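You operate a simulated robot arm through the tools that you are given. There is no shell and no other tool.

The job below is to be done with a simulated robot arm. You get a single attempt, and the scene is never put back.

Task
Put the tube numbered like the one in well 1 into well 4 and spin both at speed 2.
Fine: lid shut and latched, one whole run; switch and STOP untouched; the other tubes stay in the yellow tube rack. Set down upright: what you pick out.

Only the result counts: the job must be done as asked and must still hold three seconds after the hand-in. Knocking over, shifting, dropping, spilling or breaking anything else fails it. Lids that push on must go on centred and level and be pressed home; caps that screw on are set level and turned clockwise until they are tight.

Robot
A 6-joint arm with a two-finger parallel gripper, fixed in place. Base frame: the origin is at the foot of the arm, x ahead of it, y to its left, z up. Readings come in m, degrees, newtons and seconds.
With the tool pointing down near the work surface it reaches from about 0.42 to 0.86 m from the base axis. Its first joint turns from -115.0 to 115.0 degrees. Payload 4.2 kg.
The TCP is the grasp point between the finger pads, 0.023 m short of the fingertips. In the tool frame z runs along the fingers and y along their closing line. Largest opening 0.094 m; finger width 0.038, thickness 0.01; the body of the gripper, 0.054 by 0.096 m, starts 0.039 m behind the TCP.
Orientation is told as [roll, pitch, yaw] about the base's x, y, z axes, in that order, counted from this pose: with the fingers straight down and closing along the base's y, the tool's x points along the base's -x, its y along +y and its z along -z.

Tools
- The arm moves only by the tool arm_command. Its argument "series" is a list of rows, each a list of 7 numbers: the turn, a rotation vector about the tool's x, y, z in degrees, then the shift along the tool's x, y, z in cm, then the gripper command, from -1 (fully open) to 1 (shut), values between in proportion. In form: [[ax, ay, az, tx, ty, tz, grip], ...]. A call has 1 to 20 rows; each row shifts and turns the commanded pose from where the row before left it, along the tool's axes as they then stand. A row lasts 0.2 s, in which the tool goes at most 0.05 m and 8.6 degrees; a call with a longer step from one row to the next is refused whole, and so is a gripper value outside its range. A pose out of reach is approached as far as the arm can. The call stops where the force on the tool passes 90 N (or 10 N more than at its start, if that is more) or the arm is blocked; 0.2 s more then pass. The fingers move at their own pace (about 0.108 m/s each) and stop on an object; they squeeze with about 41 N. The grip force told is the motor's: it shows also when the fingers shut on nothing. Time passes only in rows, and 0.2 s behind the last, so rows that do not move let the fingers close. It gives the time, the measured TCP pose, the force on the tool (base axes), the opening and the grip force at its end, in the units of the frame above (readings bear some noise), with the torque about the TCP (base axes, N m) and any sound that the robot's microphone picked up.
- Cameras (640 x 400 px; columns grow to the right, rows downward): "scene" is fixed at [0.4017, -0.6503, 1.7121]; the picture's right is [1.00, 0.06, 0.00], its down [0.05, -0.82, -0.57] and it looks along [-0.04, 0.57, -0.82] (base axes); focal length 280 px, centre (320, 200). "wrist" rides on the gripper at [0.086, 0.016, -0.075] in the tool frame; the picture's right is [-0.18, 0.98, 0.00], its down [-0.58, -0.11, -0.81] and it looks along [-0.79, -0.15, 0.59] (tool axes); focal length 243 px, centre (320, 200). There is no depth. A picture from a camera that has moved, and an enlarged one, comes with that camera's place and axes in the base frame and with its lens.
- camera(camera): a new picture of that camera. No time passes.
- move_column(by): slides the trunk up (or, below 0, down) by that many m; the arm rides with it, the base frame stays. It gives what a move gives, with no picture.
- zoom(camera, box): a new picture of the part [left, top, right, bottom] of that camera's present view, enlarged. No time passes.
- sign_off(): hands the job in; it is judged then, once.

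Places have to be worked out from the pictures, the camera data and where the tool is seen. Open the gripper and draw the arm clear of the work before you hand the job in, unless the task says otherwise.

The tools are called after "Request:" as a command line: name --pt "numbers of a row" for each row, then --argument value for the rest, lists and objects as JSON in quotes. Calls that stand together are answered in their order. arm_command: Moves the arm, as the interface text tells. Its arguments: {"type":"object","properties":{"series":{"type":"array"}},"required":["series"]} The other tools are called the same way: move_column (by) slides the trunk up or down; camera (camera) takes a picture; zoom (camera, box) takes an enlarged picture of a part of a camera's view; sign_off () hands the job in.

At the start:

```text
time: 0.0
ee_pos: [0.2796, -0.4101, 1.4726]
ee_rot: [0.1, -0.1, 0.0]
force: [-0.1, -0.2, 0.4]
torque: [-0.02, -0.06, 0.01]
finger_gap: 0.0941
finger_force: 0.0
trunk travel left (down, up): [-0.856, 0.134]
```

scene: 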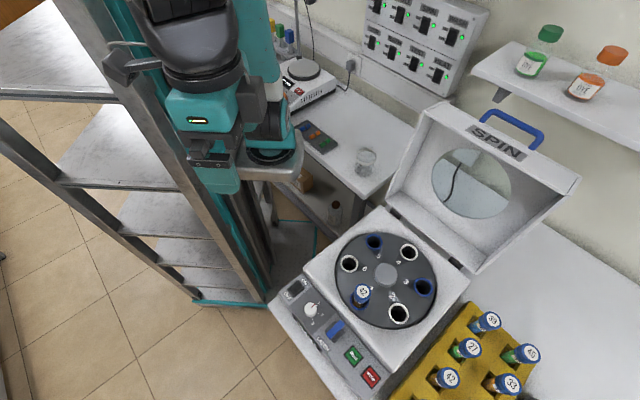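
wrist: 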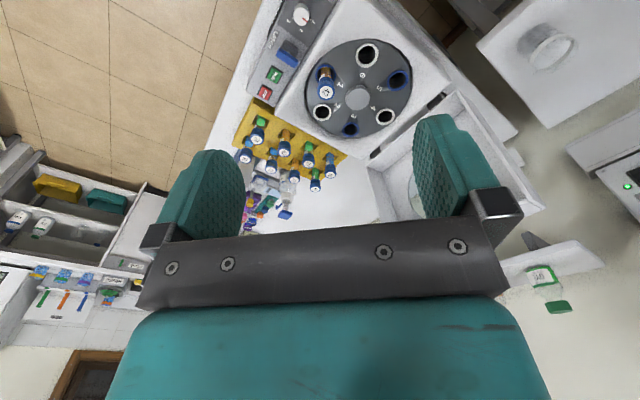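

I start by looking closely at the centrifuge and the rack in both views.

Request:
zoom --camera "scene" --box '[320, 220, 480, 320]'

Request:
zoom --camera "scene" --box '[400, 300, 560, 400]'

Request:
zoom --camera "scene" --box '[260, 260, 420, 400]'

Request:
zoom --camera "wrist" --box '[220, 0, 460, 220]'

Request:
zoom --camera "wrist" --box '[230, 90, 350, 200]'

```text
4.00 times, centred on (400, 270) of scene
camera zoom: at [0.4017, -0.6503, 1.7121], right [1.0, 0.06, 0.0], down [0.05, -0.82, -0.57], along [-0.04, 0.57, -0.82], focal length 1122 px, centre (0, -80)
```

zoom: 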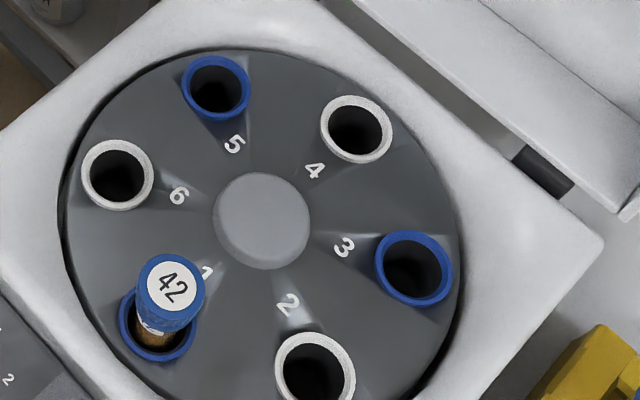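

```text
4.00 times, centred on (480, 350) of scene
camera zoom: at [0.4017, -0.6503, 1.7121], right [1.0, 0.06, 0.0], down [0.05, -0.82, -0.57], along [-0.04, 0.57, -0.82], focal length 1122 px, centre (-320, -400)
```

zoom: 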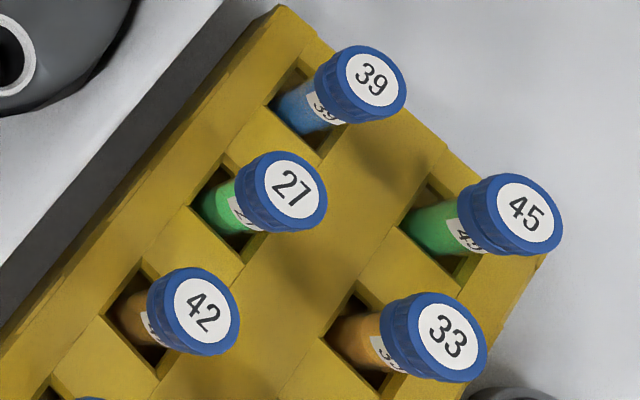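

```text
2.86 times, centred on (340, 330) of scene
camera zoom: at [0.4017, -0.6503, 1.7121], right [1.0, 0.06, 0.0], down [0.05, -0.82, -0.57], along [-0.04, 0.57, -0.82], focal length 801 px, centre (263, -171)
```

zoom: 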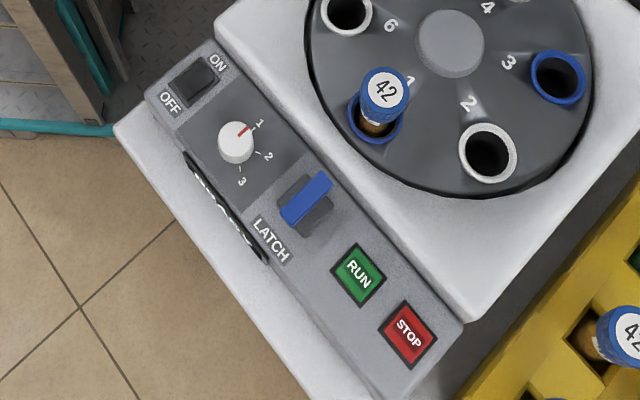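

```text
1.82 times, centred on (340, 110) of wrist
camera zoom: at [0.1933, -0.3944, 1.5472], right [0.18, 0.98, 0.0], down [0.58, -0.11, 0.81], along [0.79, -0.15, -0.59], focal length 441 px, centre (284, 364)
```

zoom: 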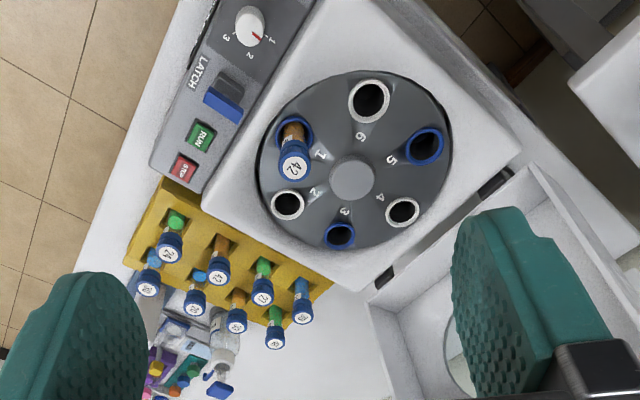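

```text
3.64 times, centred on (290, 145) of wrist
camera zoom: at [0.1933, -0.3944, 1.5472], right [0.18, 0.98, 0.0], down [0.58, -0.11, 0.81], along [0.79, -0.15, -0.59], focal length 882 px, centre (429, 400)
```

zoom: 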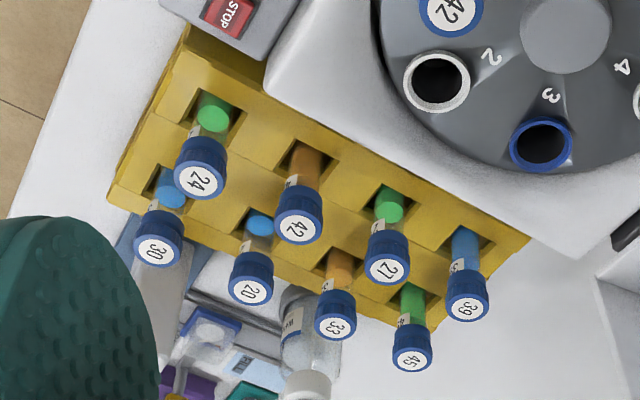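

The tube wanted is the rack's 42. From both views I place its cap top near (0.693, -0.602, 0.972), well 4 near (0.648, -0.283, 0.930) and the knob near (0.365, -0.465, 0.922). I turn the tool to the yaw of the rack row first, staying high.

Request:
arm_command --pt "0 0 7.5 0 0 0 -1" --pt "0 0 7.5 0 0 0 -1" --pt "0 0 7.5 0 0 0 -1" --pt "0 0 7.5 0 0 0 -1" --pt "0 0 7.5 0 0 0 -1" --pt "0 0 7.5 0 0 0 -1"

```text
time: 1.4
ee_pos: [0.2781, -0.4104, 1.4724]
ee_rot: [0.0, 0.0, -45.0]
force: [-0.4, 0.0, -0.3]
torque: [-0.01, 0.04, 0.04]
finger_gap: 0.0941
finger_force: 0.1
trunk travel left (down, up): [-0.856, 0.134]
```

The yaw is -45° as intended. Now I move outward at this height, towards a point above the rack, to test the reach.

Request:
arm_command --pt "0 0 0 -3.9 0.88 0 -1" --pt "0 0 0 -3.9 0.88 0 -1" --pt "0 0 0 -3.9 0.88 0 -1" --pt "0 0 0 -3.9 0.88 0 -1" --pt "0 0 0 -3.9 0.88 0 -1" --pt "0 0 0 -3.9 0.88 0 -1" --pt "0 0 0 -3.9 0.88 0 -1" --pt "0 0 0 -3.9 0.88 0 -1"

Request:
camera --camera "scene"

Request:
camera --camera "wrist"

```text
time: 3.0
ee_pos: [0.5058, -0.5597, 1.476]
ee_rot: [-0.9, -3.0, -44.6]
force: [14.4, -19.5, -36.7]
torque: [-1.55, -0.6, -0.28]
finger_gap: 0.0939
finger_force: 0.2
trunk travel left (down, up): [-0.856, 0.134]
stopped in row 7: the force on the tool passed its limit at 193 N (the readings are from after the stop); the commanded pose is now the measured one
```

```text
taken
```

scene: 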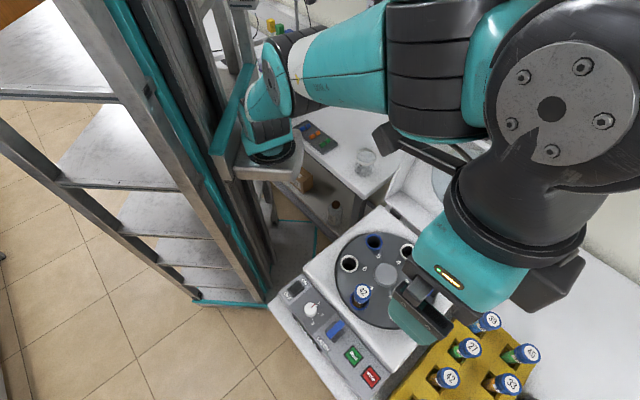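

```text
taken
camera wrist: at [0.4552, -0.4841, 1.5467], right [0.82, 0.57, 0.0], down [0.31, -0.45, 0.84], along [0.48, -0.69, -0.55], focal length 243 px, centre (320, 200)
```

wrist: 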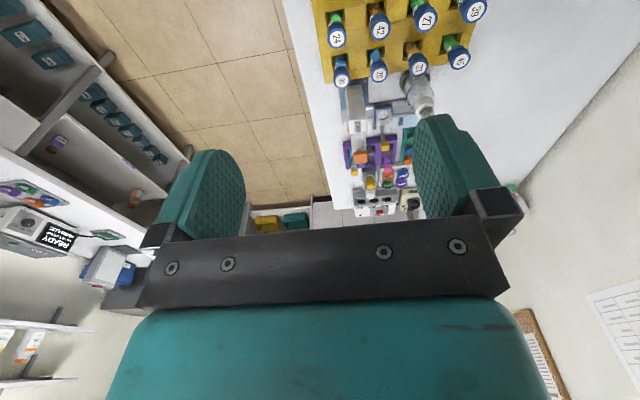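

The arm stopped high with only a residual force, which looks like the limit of its reach at that height, as nothing in the pictures is near the gripper. I lower the tool straight down, levelling it, and look again.

Request:
arm_command --pt "-0.9 3 0.4 0.5 0 2 -1" --pt "0 0 0 0 0 3 -1" --pt "0 0 0 0 0 3 -1" --pt "0 0 0 0 0 3 -1" --pt "0 0 0 0 0 3 -1" --pt "0 0 0 0 0 3 -1" --pt "0 0 0 0 0 3 -1"

Request:
camera --camera "scene"

Request:
camera --camera "wrist"

```text
time: 4.6
ee_pos: [0.5044, -0.5543, 1.2755]
ee_rot: [0.4, 0.6, -44.9]
force: [0.4, -0.2, -0.4]
torque: [0.01, 0.0, -0.03]
finger_gap: 0.094
finger_force: 0.2
trunk travel left (down, up): [-0.856, 0.134]
```

```text
taken
```

scene: 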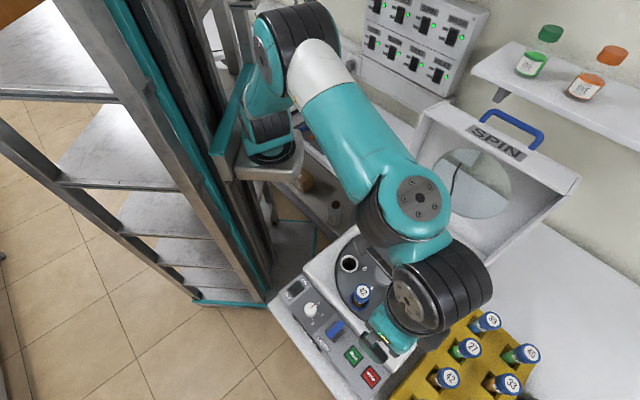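

```text
taken
camera wrist: at [0.4558, -0.4841, 1.3514], right [0.82, 0.57, 0.0], down [0.34, -0.5, 0.8], along [0.45, -0.66, -0.6], focal length 243 px, centre (320, 200)
```

wrist: 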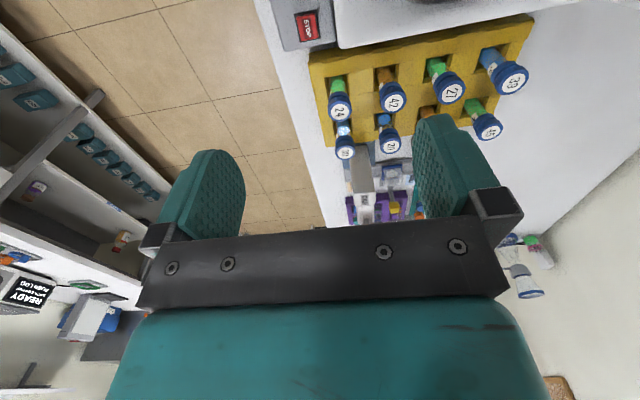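

The scene is unchanged and the arm is free. I move on towards a point above tube 42, at about z 1.20.

Request:
arm_command --pt "0.4 -0.6 0 -2.7 1.41 1.5 -1" --pt "0 0 0 -2.7 1.41 1.5 -1" --pt "0 0 0 -2.7 1.41 1.5 -1" --pt "0 0 0 -2.7 1.41 1.5 -1" --pt "0 0 0 -2.7 1.41 1.5 -1"

Request:
camera --camera "scene"

Request:
camera --camera "wrist"

```text
time: 5.8
ee_pos: [0.6487, -0.6003, 1.1992]
ee_rot: [0.1, -0.1, -45.0]
force: [-0.8, 0.8, 1.3]
torque: [-0.03, -0.05, -0.03]
finger_gap: 0.094
finger_force: 0.1
trunk travel left (down, up): [-0.856, 0.134]
```

```text
taken
```

scene: 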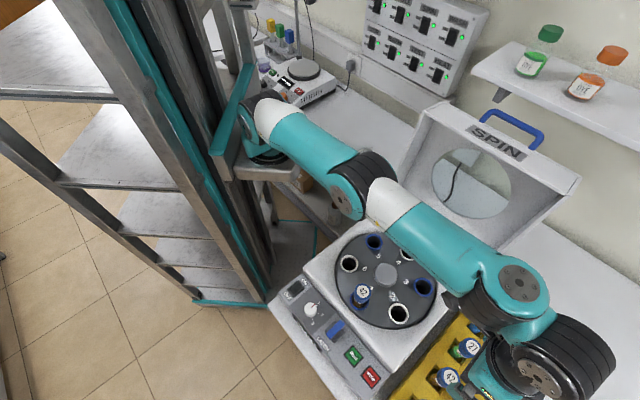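

```text
taken
camera wrist: at [0.5996, -0.529, 1.2736], right [0.82, 0.57, 0.0], down [0.33, -0.49, 0.81], along [0.46, -0.67, -0.59], focal length 243 px, centre (320, 200)
```

wrist: 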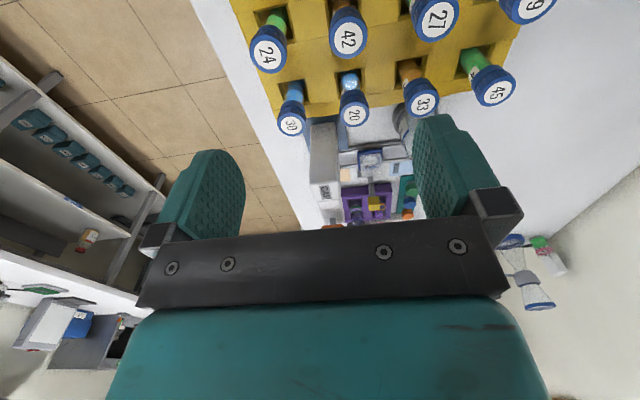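

The wrist view agrees with tube 42 at about (0.690, -0.602), its cap top near z 0.974 and its cap about 47 mm wide. I go above it, fingers partly closed to clear the neighbours, down to TCP z 1.03.

Request:
arm_command --pt "0 0 0 -1.0 0.93 2 -0.5" --pt "0 0 0 -1.0 0.93 3 -0.5" --pt "0 0 0 -1.04 0.94 3 -0.5" --pt "0 0 0 0 0 3 -0.5" --pt "0 0 0 0 0 3 -0.5" --pt "0 0 0 0 0 3 -0.5"

Request:
camera --camera "scene"

Request:
camera --camera "wrist"

```text
time: 7.2
ee_pos: [0.679, -0.5835, 1.0319]
ee_rot: [-0.1, -0.1, -45.0]
force: [0.3, 0.5, 1.5]
torque: [-0.05, -0.01, 0.01]
finger_gap: 0.0705
finger_force: 0.1
out of reach, approached as far as the arm can: row 1, 3
trunk travel left (down, up): [-0.856, 0.134]
```

```text
taken
```

scene: 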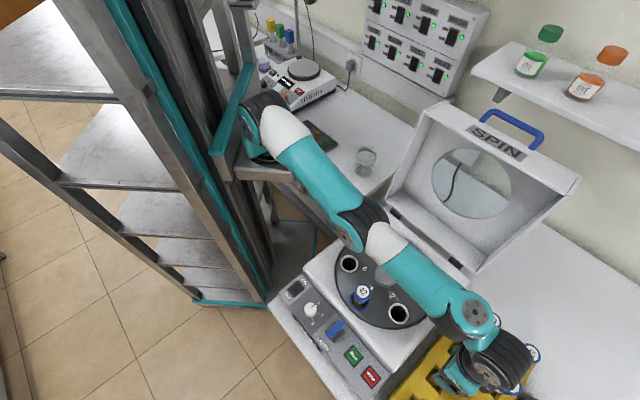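

```text
taken
camera wrist: at [0.63, -0.5119, 1.1069], right [0.83, 0.56, 0.0], down [0.33, -0.49, 0.81], along [0.45, -0.67, -0.59], focal length 243 px, centre (320, 200)
```

wrist: 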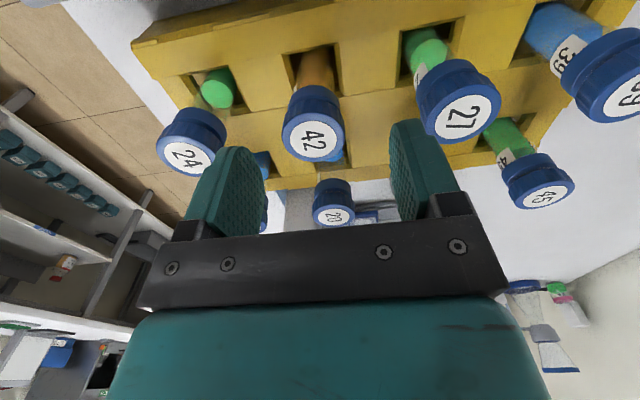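

At this height the cap stands at about (0.690, -0.604) while the TCP is at (0.679, -0.5835): a 2 cm shortfall because of the reach. I try the remaining shift here.

Request:
arm_command --pt "0 0 0 -1.1 -0.3 0 -0.5" --pt "0 0 0 -1.1 -0.3 0 -0.5" --pt "0 0 0 0 0 0 -0.5"

```text
time: 8.0
ee_pos: [0.6776, -0.5858, 1.033]
ee_rot: [-0.1, -0.1, -45.1]
force: [-0.3, 0.6, -0.7]
torque: [-0.03, 0.01, 0.0]
finger_gap: 0.0707
finger_force: 0.1
out of reach, approached as far as the arm can: row 1, 2
trunk travel left (down, up): [-0.856, 0.134]
```

The reach ends 2 cm short with the tool vertical. I tilt the tool 12° about its closing line, fingers outward, which keeps the pads parallel to the tube, and then make the rest of the shift.

Request:
arm_command --pt "0 -6 0 0 0 0 -0.5" --pt "0 -6 0 0 0 0 -0.5" --pt "0 0 0 -1.05 -0.2 0.22 -0.5" --pt "0 0 0 -1.05 -0.2 0.23 -0.5" --pt "0 0 0 0 0 0 -0.5"

Request:
camera --camera "wrist"

Request:
camera --camera "scene"

```text
time: 9.2
ee_pos: [0.7013, -0.6109, 1.0306]
ee_rot: [-0.2, -12.1, -45.0]
force: [-1.0, 0.1, 0.1]
torque: [-0.01, -0.03, 0.0]
finger_gap: 0.0705
finger_force: 0.0
out of reach, approached as far as the arm can: row 1, 2, 3, 4
trunk travel left (down, up): [-0.856, 0.134]
```

```text
taken
camera wrist: at [0.6429, -0.5312, 1.0856], right [0.82, 0.57, 0.04], down [0.21, -0.36, 0.91], along [0.53, -0.74, -0.41], focal length 243 px, centre (320, 200)
```

wrist: 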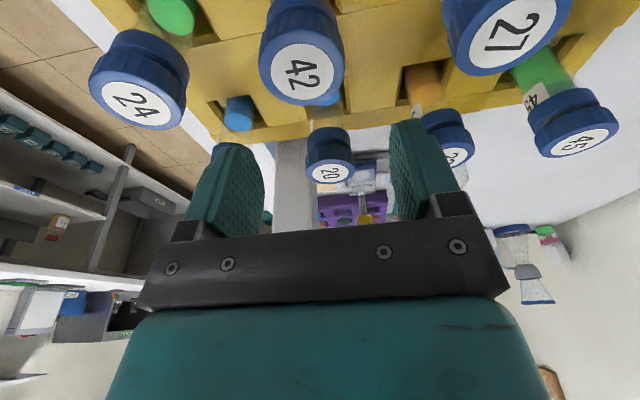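

```text
taken
```

scene: 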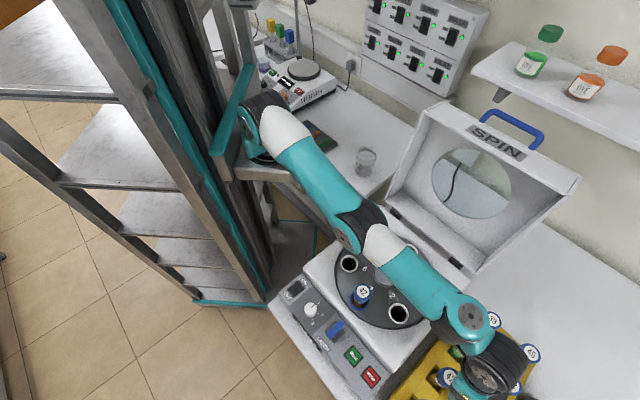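

With the tilt the TCP now reaches (0.701, -0.611), slightly past the tube; the new wrist view puts the cap at (0.6895, -0.605). I correct that and descend 3.5 cm for a check before the grasp.

Request:
arm_command --pt "0 0 0 1.22 -0.42 -0.26 -0.5" --pt "0 0 0 0.36 0 1.71 -0.5" --pt "0 0 0 0.36 0 1.71 -0.5" --pt "0 0 0 0 0 0 -0.5"

Request:
camera --camera "wrist"

Request:
zoom --camera "scene" --box '[400, 300, 560, 400]'

```text
time: 10.2
ee_pos: [0.6888, -0.6061, 0.9968]
ee_rot: [-0.1, -12.0, -44.9]
force: [-1.9, -0.6, -0.4]
torque: [0.02, 0.03, 0.03]
finger_gap: 0.0706
finger_force: 0.2
trunk travel left (down, up): [-0.856, 0.134]
```

```text
taken
camera wrist: at [0.6298, -0.5246, 1.0519], right [0.82, 0.57, 0.04], down [0.21, -0.36, 0.91], along [0.53, -0.74, -0.41], focal length 243 px, centre (320, 200)
```

wrist: 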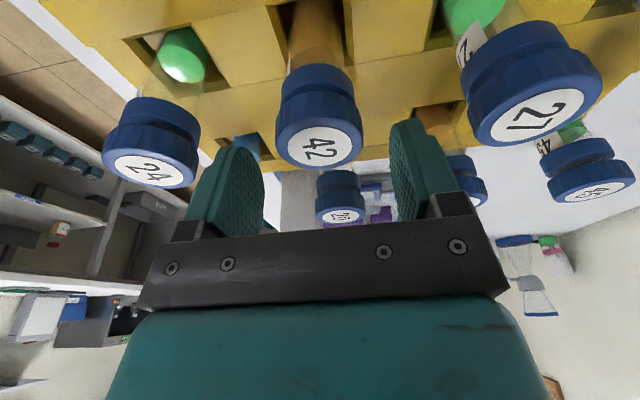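

```text
4.00 times, centred on (480, 350) of scene
camera zoom: at [0.4017, -0.6503, 1.7121], right [1.0, 0.06, 0.0], down [0.05, -0.82, -0.57], along [-0.04, 0.57, -0.82], focal length 1122 px, centre (-320, -400)
```

zoom: 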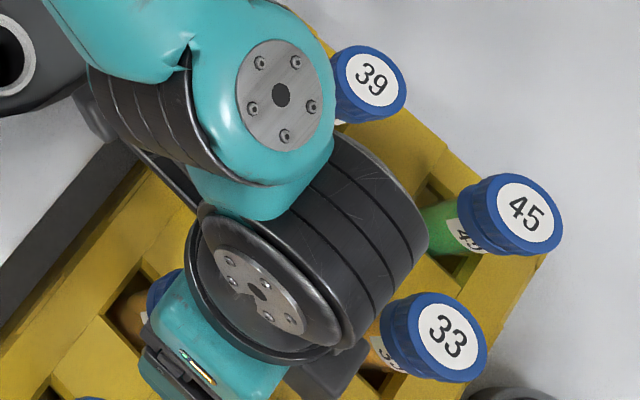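

The cap sits centred between the fingers at about (0.688, -0.604) with its top near 0.977. I descend the last 3.2 cm so the pads straddle the cap.

Request:
arm_command --pt "0 0 0 0.33 0 1.56 -0.5" --pt "0 0 0 0.33 0 1.56 -0.5" --pt "0 0 0 0 0 0 -0.5"

Request:
camera --camera "wrist"

```text
time: 11.0
ee_pos: [0.689, -0.6058, 0.9652]
ee_rot: [-0.1, -12.1, -45.0]
force: [-0.6, -0.1, 0.1]
torque: [-0.03, 0.01, 0.02]
finger_gap: 0.0703
finger_force: 0.1
trunk travel left (down, up): [-0.856, 0.134]
```

```text
taken
camera wrist: at [0.6303, -0.5251, 1.0202], right [0.82, 0.57, 0.04], down [0.21, -0.36, 0.91], along [0.53, -0.74, -0.41], focal length 243 px, centre (320, 200)
```

wrist: 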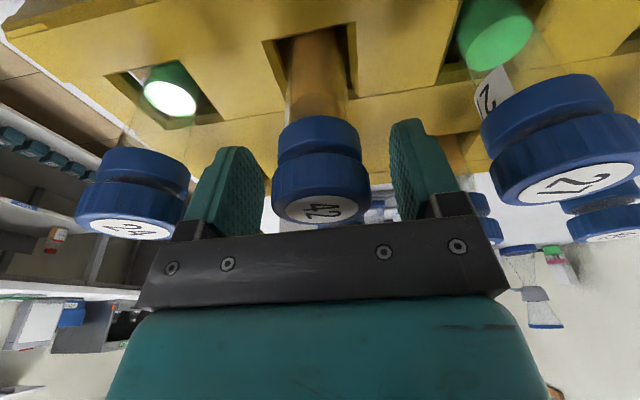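

The cap is centred between the pads and the fingers clear both neighbours. I close on it.

Request:
arm_command --pt "0 0 0 0 0 0 1" --pt "0 0 0 0 0 0 1" --pt "0 0 0 0 0 0 1" --pt "0 0 0 0 0 0 1"

Request:
camera --camera "wrist"

```text
time: 12.0
ee_pos: [0.6889, -0.6054, 0.9634]
ee_rot: [-0.1, -12.0, -45.0]
force: [0.9, -0.1, 0.2]
torque: [-0.02, 0.04, -0.02]
finger_gap: 0.0399
finger_force: 41.1
trunk travel left (down, up): [-0.856, 0.134]
```

```text
taken
camera wrist: at [0.6303, -0.525, 1.0202], right [0.82, 0.57, 0.04], down [0.21, -0.36, 0.91], along [0.53, -0.74, -0.41], focal length 243 px, centre (320, 200)
```

wrist: 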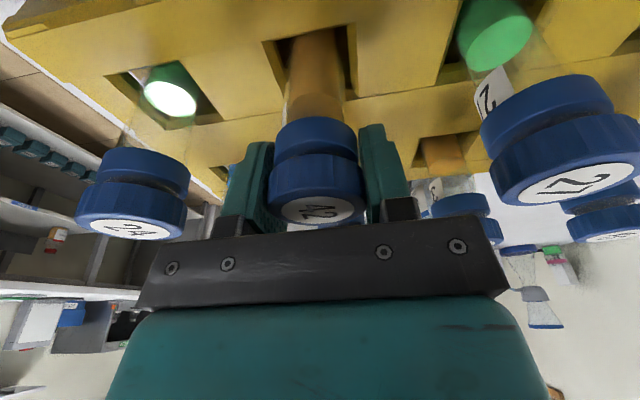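

The grip holds with a gap of 39.9 mm and 41 N. I lift straight up 6 cm with the arm.

Request:
arm_command --pt "0 0 0 -0.208 0 -0.978 1" --pt "0 0 0 -0.312 0 -1.467 1" --pt "0 0 0 -0.312 0 -1.467 1" --pt "0 0 0 -0.416 0 -1.956 1" --pt "0 0 0 0 0 0 1"

Request:
camera --camera "wrist"

Request:
camera --camera "scene"

```text
time: 13.2
ee_pos: [0.6888, -0.6074, 1.0238]
ee_rot: [-0.1, -12.0, -44.8]
force: [-0.9, 0.2, -0.6]
torque: [0.01, -0.01, 0.0]
finger_gap: 0.0402
finger_force: 40.9
trunk travel left (down, up): [-0.856, 0.134]
```

```text
taken
camera wrist: at [0.6298, -0.5269, 1.0798], right [0.82, 0.57, 0.04], down [0.21, -0.36, 0.91], along [0.53, -0.74, -0.41], focal length 243 px, centre (320, 200)
```

wrist: 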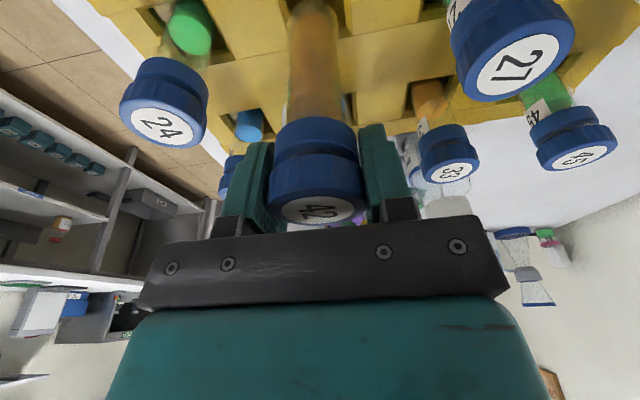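

```text
taken
```

scene: 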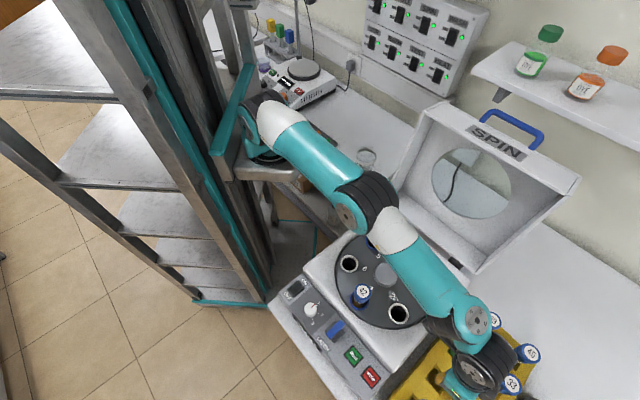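

The tube rises in the grip and stays upright. I lift a further 12 cm with the column, which goes straight up without using up reach.

Request:
move_column --by 0.12

Request:
camera --camera "wrist"

Request:
camera --camera "scene"

```text
time: 14.7
ee_pos: [0.688, -0.6069, 1.1438]
ee_rot: [-0.1, -12.0, -45.0]
force: [0.2, -1.0, -0.3]
torque: [0.0, 0.01, 0.04]
finger_gap: 0.0397
finger_force: 41.1
trunk travel left (down, up): [-0.976, 0.014]
```

```text
taken
camera wrist: at [0.6298, -0.5269, 1.1995], right [0.82, 0.57, 0.04], down [0.21, -0.36, 0.91], along [0.53, -0.74, -0.41], focal length 243 px, centre (320, 200)
```

wrist: 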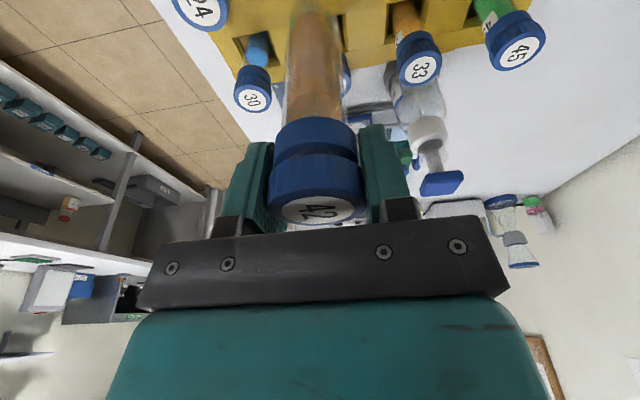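

```text
taken
```

scene: 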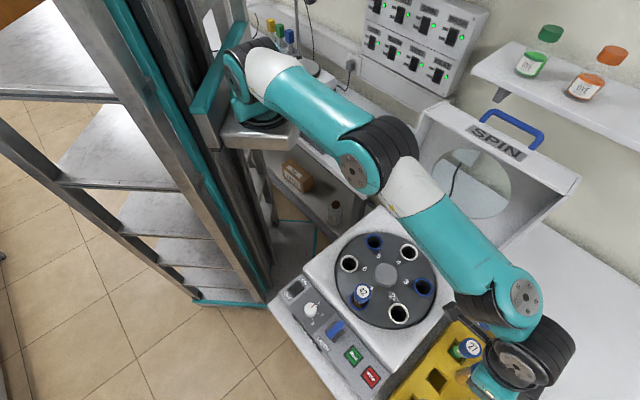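

I check in the wrist view how far the tube reaches down and whether it is out of the rack.

Request:
zoom --camera "wrist" --box '[220, 0, 420, 125]'

Request:
zoom --camera "scene" --box '[400, 300, 560, 400]'

```text
3.20 times, centred on (320, 62) of wrist
camera zoom: at [0.6298, -0.5269, 1.1995], right [0.82, 0.57, 0.04], down [0.21, -0.36, 0.91], along [0.53, -0.74, -0.41], focal length 776 px, centre (320, 640)
```

zoom: 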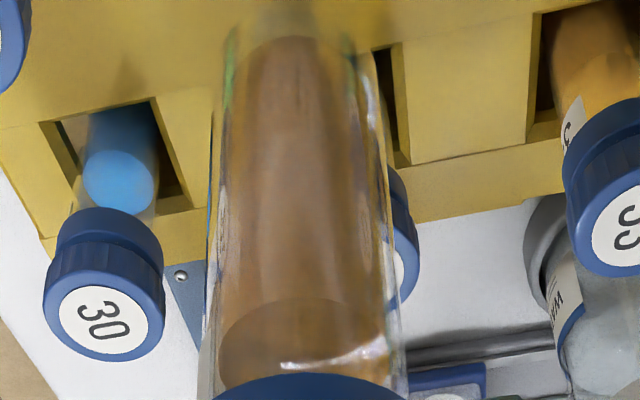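

```text
4.00 times, centred on (480, 350) of scene
camera zoom: at [0.4017, -0.6503, 1.7121], right [1.0, 0.06, 0.0], down [0.05, -0.82, -0.57], along [-0.04, 0.57, -0.82], focal length 1122 px, centre (-320, -400)
```

zoom: 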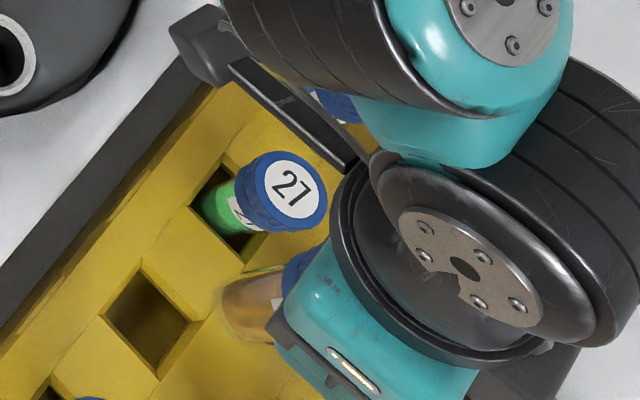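

The tube is clear of the rack, its bottom at roughly z 1.0. Before going near the open lid I look closely at the arm's shape and the lid, since the forearm might come near it.

Request:
zoom --camera "scene" --box '[180, 10, 420, 160]'

Request:
zoom --camera "scene" --box '[360, 80, 600, 290]'

```text
2.67 times, centred on (300, 85) of scene
camera zoom: at [0.4017, -0.6503, 1.7121], right [1.0, 0.06, 0.0], down [0.05, -0.82, -0.57], along [-0.04, 0.57, -0.82], focal length 748 px, centre (373, 507)
```

zoom: 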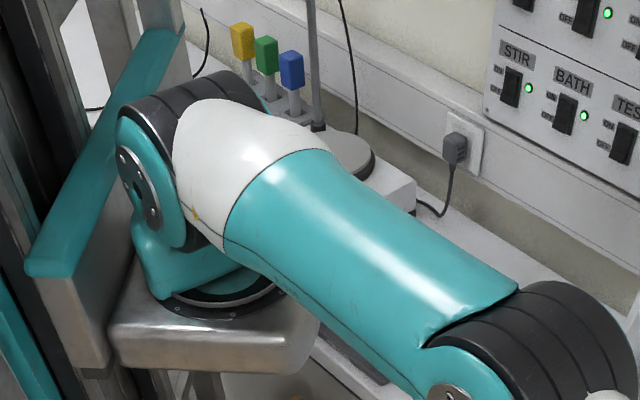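

```text
1.90 times, centred on (480, 185) of scene
camera zoom: at [0.4017, -0.6503, 1.7121], right [1.0, 0.06, 0.0], down [0.05, -0.82, -0.57], along [-0.04, 0.57, -0.82], focal length 534 px, centre (15, 229)
```

zoom: 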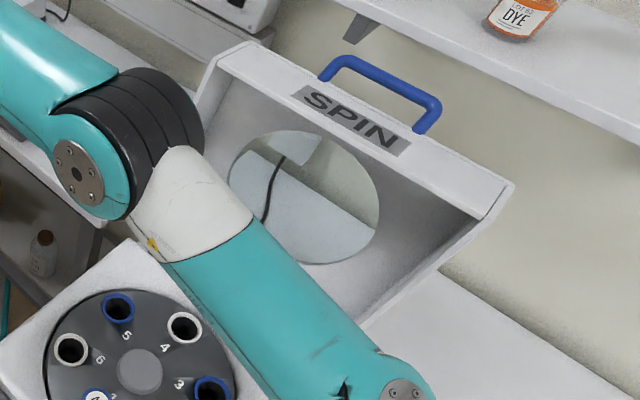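

I need a clearer view of the wrist links, to know on which side of the tool the forearm lies.

Request:
zoom --camera "scene" --box '[380, 220, 640, 400]'

Request:
camera --camera "scene"

```text
2.22 times, centred on (510, 310) of scene
camera zoom: at [0.4017, -0.6503, 1.7121], right [1.0, 0.06, 0.0], down [0.05, -0.82, -0.57], along [-0.04, 0.57, -0.82], focal length 623 px, centre (-102, -44)
```

zoom: 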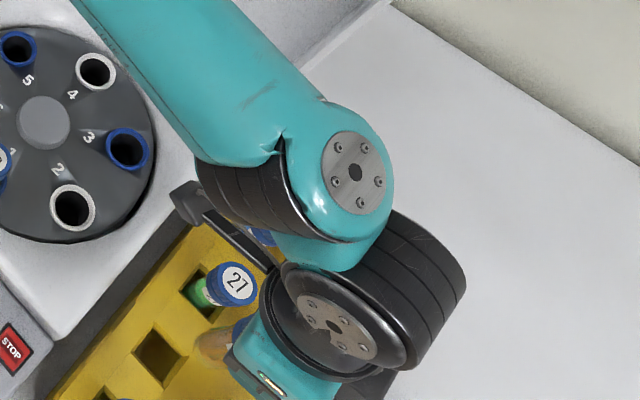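

```text
taken
```

scene: 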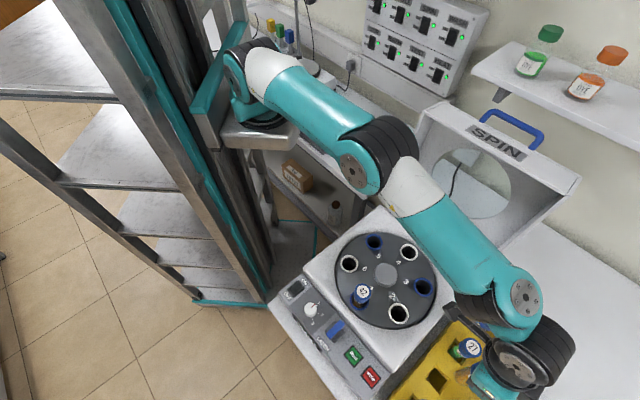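

The forearm seems to lie only about 3 cm to the lid side of the tool, so well 4 should be reachable. I first bring the tube inward to about (0.63, -0.46) at z 1.16, over free space above the rotor edge.

Request:
arm_command --pt "0 0 0 1.0 0.4 -0.9 1" --pt "0 0 0 2.5 1.1 -0.92 1" --pt "0 0 0 3.4 1.6 -0.92 1" --pt "0 0 0 3.4 1.6 -0.92 1" --pt "0 0 0 2.5 1.2 -0.92 1" --pt "0 0 0 1.05 0.4 0 1" --pt "0 0 0 0 0 0 1"

Request:
camera --camera "scene"

Request:
camera --camera "wrist"

```text
time: 16.3
ee_pos: [0.6302, -0.4608, 1.1625]
ee_rot: [-0.2, -12.1, -45.0]
force: [-0.4, 0.3, -0.4]
torque: [-0.03, 0.05, 0.0]
finger_gap: 0.04
finger_force: 40.6
trunk travel left (down, up): [-0.976, 0.014]
```

```text
taken
```

scene: 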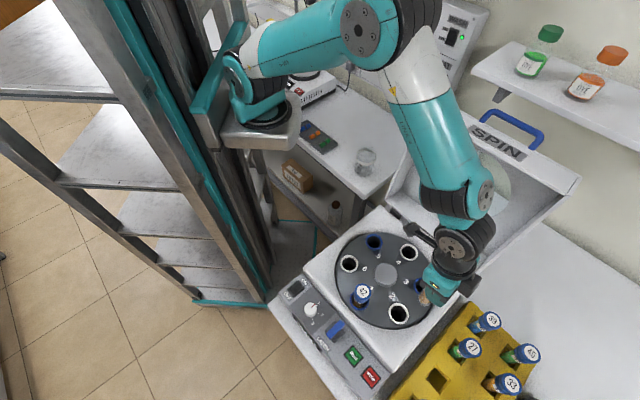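

```text
taken
camera wrist: at [0.5716, -0.3798, 1.2173], right [0.82, 0.57, 0.04], down [0.21, -0.36, 0.91], along [0.53, -0.74, -0.41], focal length 243 px, centre (320, 200)
```

wrist: 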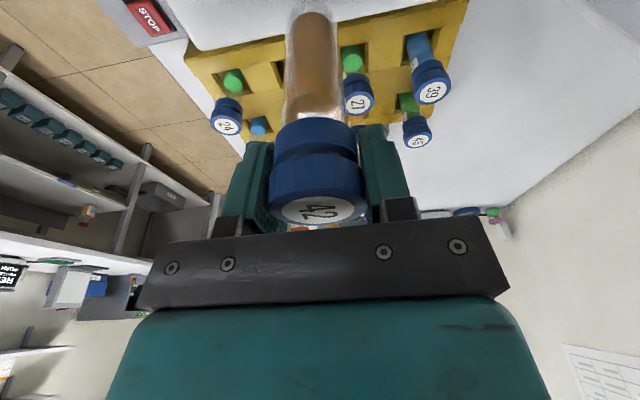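

The tube hangs upright well above the rotor. I now turn the tool about the vertical by +90° so that the gripper leans away from the lid and its closing line runs parallel to the lid.

Request:
arm_command --pt "-1.56 0 -7.335 0 0 0 1" --pt "-1.56 0 -7.335 0 0 0 1" --pt "-1.56 0 -7.335 0 0 0 1" --pt "-1.56 0 -7.335 0 0 0 1" --pt "-1.56 0 -7.335 0 0 0 1" --pt "-1.56 0 -7.335 0 0 0 1" --pt "-1.56 0 -7.335 0 0 0 1" --pt "-1.56 0 -7.335 0 0 0 1" --pt "-1.56 0 -7.335 0 0 0 1" --pt "-1.56 0 -7.335 0 0 0 1" --pt "-1.56 0 -7.335 0 0 0 1" --pt "-1.56 0 -7.335 0 0 0 1"

Request:
camera --camera "scene"

Request:
camera --camera "wrist"

```text
time: 18.9
ee_pos: [0.6299, -0.4611, 1.1609]
ee_rot: [0.0, -11.9, 45.1]
force: [1.1, -0.1, 0.1]
torque: [-0.02, 0.01, -0.01]
finger_gap: 0.0396
finger_force: 40.9
trunk travel left (down, up): [-0.976, 0.014]
```

```text
taken
```

scene: 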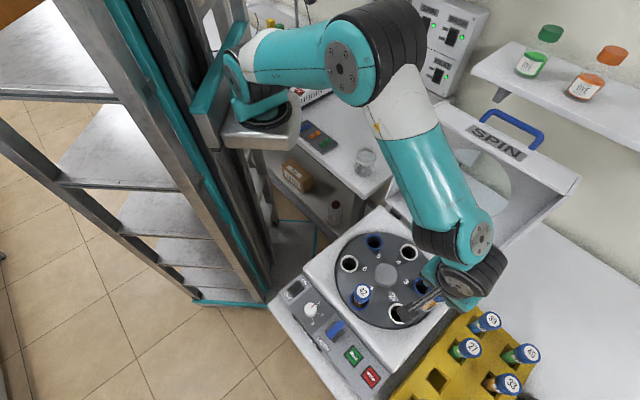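

```text
taken
camera wrist: at [0.5489, -0.5214, 1.2164], right [-0.57, 0.82, 0.04], down [0.36, 0.21, 0.91], along [0.74, 0.53, -0.42], focal length 243 px, centre (320, 200)
```

wrist: 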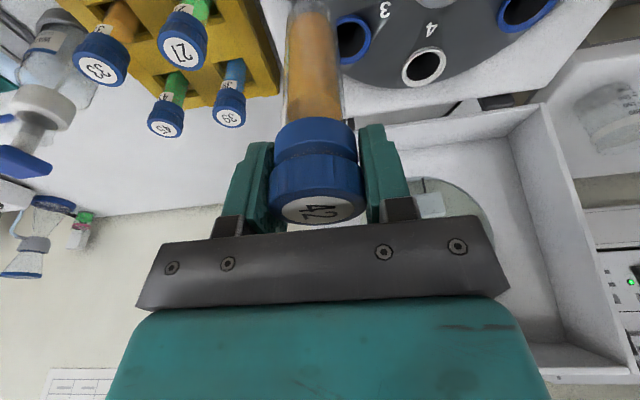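

Well 4 is now in the wrist view and the arm keeps clear of the lid. I move closer, keeping the well in sight beside the tube, to fix its place more exactly.

Request:
arm_command --pt "0 0 0 -1.0 1.4 0.7 1" --pt "0 0 0 -1.5 2.1 1.0 1" --pt "0 0 0 -1.5 2.1 1.0 1" --pt "0 0 0 -0.5 0.84 0.3 1" --pt "0 0 0 0 0 0 1"

Request:
camera --camera "wrist"

Request:
zoom --camera "wrist" --box '[320, 0, 480, 100]'

Request:
camera --camera "scene"

```text
time: 20.1
ee_pos: [0.6185, -0.3798, 1.1391]
ee_rot: [0.0, -11.9, 44.9]
force: [-0.3, 0.7, -1.2]
torque: [0.03, 0.0, 0.01]
finger_gap: 0.0399
finger_force: 40.8
trunk travel left (down, up): [-0.976, 0.014]
```

```text
taken
camera wrist: at [0.5367, -0.4398, 1.195], right [-0.57, 0.82, 0.04], down [0.36, 0.21, 0.91], along [0.74, 0.53, -0.42], focal length 243 px, centre (320, 200)
```

wrist: 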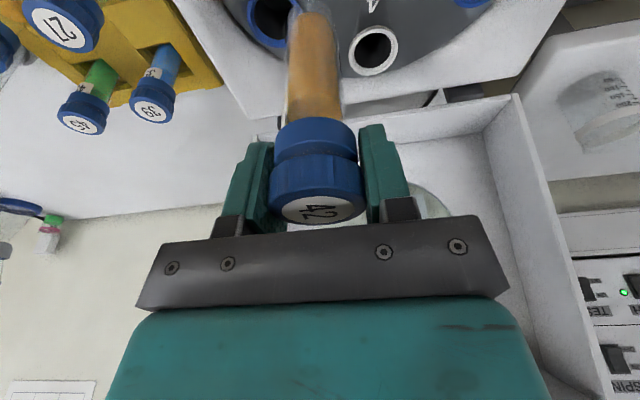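

```text
4.00 times, centred on (400, 50) of wrist
camera zoom: at [0.5367, -0.4398, 1.195], right [-0.57, 0.82, 0.04], down [0.36, 0.21, 0.91], along [0.74, 0.53, -0.42], focal length 970 px, centre (0, 800)
```

zoom: 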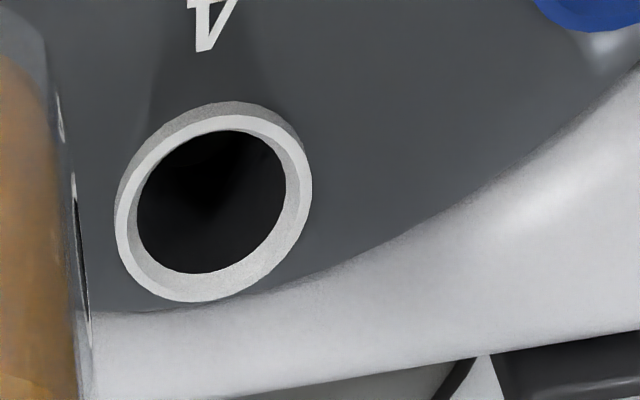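

```text
taken
```

scene: 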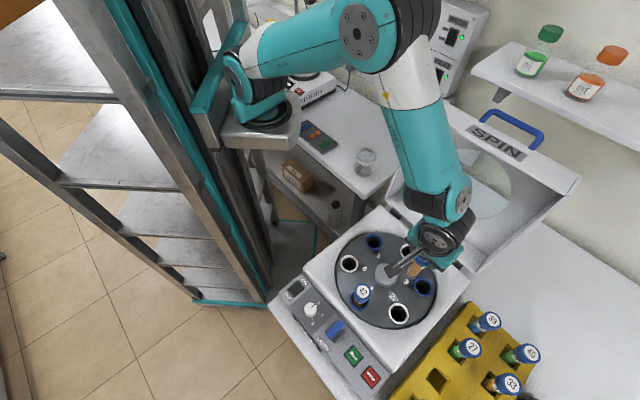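

From two wrist views I get well 4's rim centre at (0.640, -0.2854, 0.9415). I hover the tube over it, its bottom about 5 cm above the rim, and check.

Request:
arm_command --pt "0 0 0 -1.5 1.0 0.32 1" --pt "0 0 0 -2.1 1.4 0.45 1" --pt "0 0 0 -2.1 1.4 0.45 1" --pt "0 0 0 -1.5 1.0 0.32 1" --pt "0 0 0 -0.62 0.35 0.12 1" --pt "0 0 0 0 0 0 1"

Request:
camera --camera "scene"

Request:
zoom --camera "scene" --box '[360, 180, 520, 280]'

Request:
camera --camera "wrist"

```text
time: 21.5
ee_pos: [0.64, -0.2862, 1.1405]
ee_rot: [0.0, -11.8, 44.9]
force: [-1.5, -0.4, -0.7]
torque: [0.01, 0.0, 0.02]
finger_gap: 0.0398
finger_force: 41.3
trunk travel left (down, up): [-0.976, 0.014]
```

```text
taken
```

scene: 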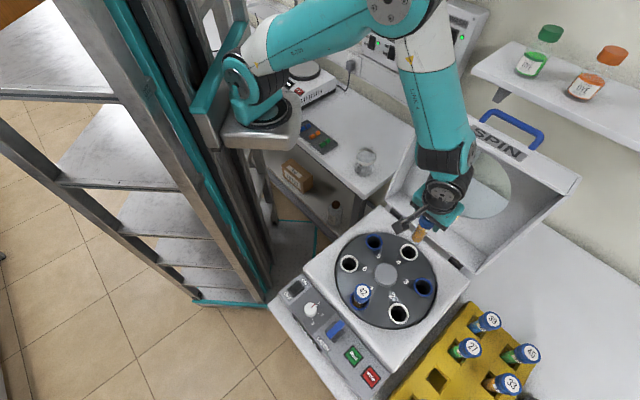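

```text
4.00 times, centred on (440, 230) of scene
camera zoom: at [0.4017, -0.6503, 1.7121], right [1.0, 0.06, 0.0], down [0.05, -0.82, -0.57], along [-0.04, 0.57, -0.82], focal length 1122 px, centre (-160, 80)
```

zoom: 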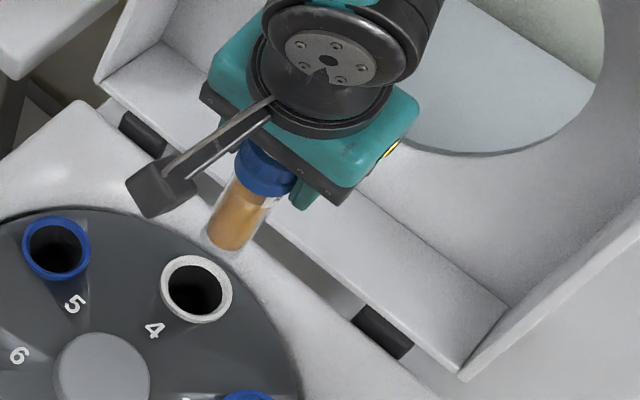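

```text
taken
camera wrist: at [0.5586, -0.3465, 1.1965], right [-0.57, 0.82, 0.04], down [0.36, 0.21, 0.91], along [0.74, 0.53, -0.42], focal length 243 px, centre (320, 200)
```

wrist: 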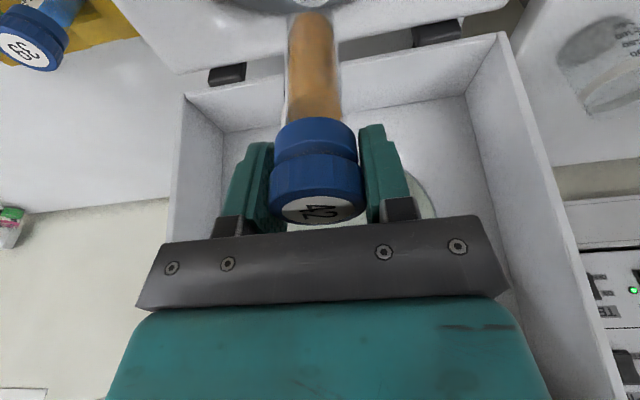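

Seen from the scene camera, the tube's axis line runs down within about 1 to 2 mm of well 4's centre. I go down 4.5 cm to just above the rim and check again.

Request:
arm_command --pt "0 0 0 0.208 0 0.978 1" --pt "0 0 0 0.312 0 1.467 1" --pt "0 0 0 0.312 0 1.467 1" --pt "0 0 0 0.104 0 0.489 1" --pt "0 0 0 0 0 0 1"

Request:
zoom --camera "scene" --box '[370, 200, 470, 262]'

Request:
camera --camera "scene"

```text
time: 22.7
ee_pos: [0.6412, -0.2867, 1.0953]
ee_rot: [0.0, -11.9, 45.1]
force: [-0.1, 0.2, -0.6]
torque: [-0.02, 0.01, 0.01]
finger_gap: 0.0401
finger_force: 41.0
trunk travel left (down, up): [-0.976, 0.014]
```

```text
6.40 times, centred on (420, 231) of scene
camera zoom: at [0.4017, -0.6503, 1.7121], right [1.0, 0.06, 0.0], down [0.05, -0.82, -0.57], along [-0.04, 0.57, -0.82], focal length 1795 px, centre (-320, 2)
```

zoom: 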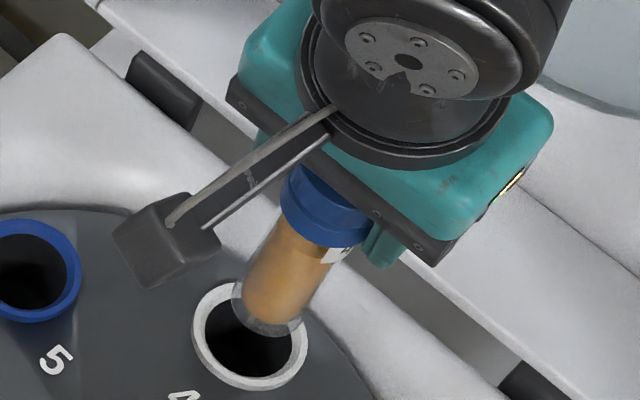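

```text
taken
```

scene: 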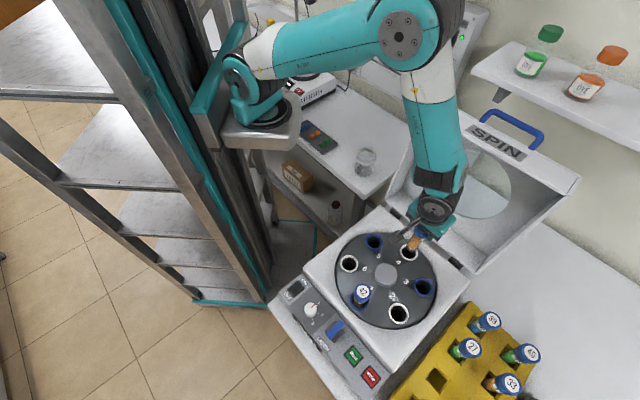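

The tube's bottom is right over well 4's opening, maybe 1–2 mm to the right. I shift it by that and lower it into the well, watching the force.

Request:
arm_command --pt "0 0 0 0.13 0.13 0 1" --pt "0 0 0 0.104 0 0.489 1" --pt "0 0 0 0.208 0 0.978 1" --pt "0 0 0 0.208 0 0.978 1" --pt "0 0 0 0.208 0 0.978 1" --pt "0 0 0 0 0 0 1"

Request:
zoom --camera "scene" --box '[370, 200, 470, 262]'

```text
time: 24.1
ee_pos: [0.64, -0.2879, 1.0573]
ee_rot: [0.0, -12.0, 45.0]
force: [-0.4, 0.3, -0.5]
torque: [-0.01, -0.04, -0.03]
finger_gap: 0.0399
finger_force: 40.9
trunk travel left (down, up): [-0.976, 0.014]
```

```text
6.40 times, centred on (420, 231) of scene
camera zoom: at [0.4017, -0.6503, 1.7121], right [1.0, 0.06, 0.0], down [0.05, -0.82, -0.57], along [-0.04, 0.57, -0.82], focal length 1795 px, centre (-320, 2)
```

zoom: 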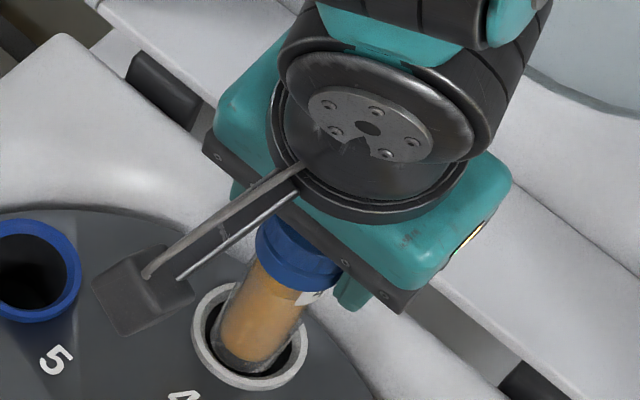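

The tube has entered well 4 with no force felt. I lower on, 3.5 cm more, then creep the rest.

Request:
arm_command --pt "0 0 0 0.208 0 0.978 1" --pt "0 0 0 0.208 0 0.978 1" --pt "0 0 0 0.208 0 0.978 1" --pt "0 0 0 0.104 0 0.489 1" --pt "0 0 0 0 0 0 1"

Request:
zoom --camera "scene" --box '[340, 200, 470, 310]'

Request:
camera --camera "scene"

```text
time: 25.3
ee_pos: [0.6402, -0.2862, 1.0252]
ee_rot: [-0.1, -11.9, 45.0]
force: [6.9, 6.0, 1.9]
torque: [0.65, -0.69, 0.02]
finger_gap: 0.0398
finger_force: 40.8
trunk travel left (down, up): [-0.976, 0.014]
```

```text
3.64 times, centred on (405, 255) of scene
camera zoom: at [0.4017, -0.6503, 1.7121], right [1.0, 0.06, 0.0], down [0.05, -0.82, -0.57], along [-0.04, 0.57, -0.82], focal length 1020 px, centre (11, 0)
```

zoom: 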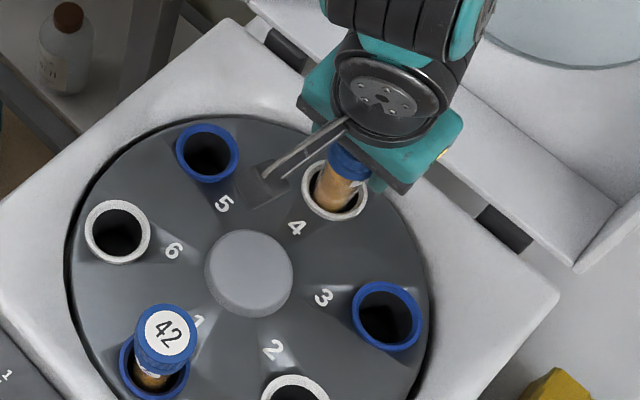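

```text
taken
```

scene: 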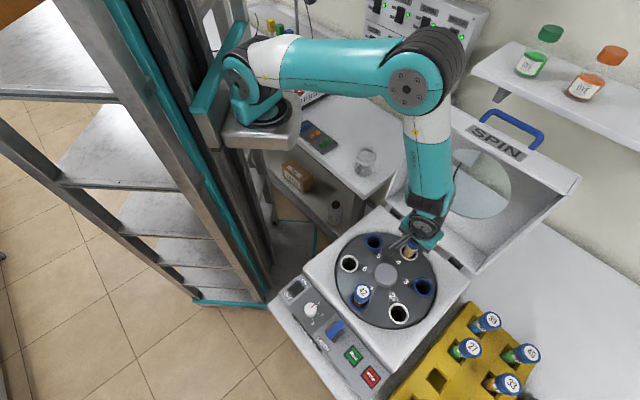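

A side force of about 9 N towards the lid appeared, acting about 2.5 cm inside the well: the tube touches the near wall. I shift 1.5 mm towards the lid and read the force.

Request:
arm_command --pt "0 0 0 -0.147 0 0.031 1" --pt "0 0 0 0 0 0 1"

```text
time: 25.9
ee_pos: [0.64, -0.2862, 1.0245]
ee_rot: [0.0, -11.8, 44.9]
force: [3.2, 3.3, -1.8]
torque: [0.35, -0.36, -0.01]
finger_gap: 0.0399
finger_force: 41.0
trunk travel left (down, up): [-0.976, 0.014]
```

The force halved; I shift a little more and continue down by 1 cm.

Request:
arm_command --pt "0 0 0 -0.137 0 0.029 1" --pt "0 0 0 0.104 0 0.489 1" --pt "0 0 0 0.104 0 0.489 1" --pt "0 0 0 0 0 0 1"

```text
time: 26.9
ee_pos: [0.6409, -0.2841, 1.0147]
ee_rot: [0.0, -12.0, 44.9]
force: [-0.4, 0.7, -1.0]
torque: [0.02, 0.0, 0.0]
finger_gap: 0.0398
finger_force: 41.3
trunk travel left (down, up): [-0.976, 0.014]
```

It is free of side force at z 1.0147. I creep down in small steps until the bottom is felt.

Request:
arm_command --pt "0 0 0 0.052 0 0.2445 1" --pt "0 0 0 0.052 0 0.2445 1" --pt "0 0 0 0 0 0 1"

```text
time: 27.7
ee_pos: [0.6415, -0.2854, 1.0087]
ee_rot: [0.0, -11.9, 45.0]
force: [-0.3, 0.8, -1.0]
torque: [0.0, 0.02, -0.01]
finger_gap: 0.0396
finger_force: 41.1
trunk travel left (down, up): [-0.976, 0.014]
```

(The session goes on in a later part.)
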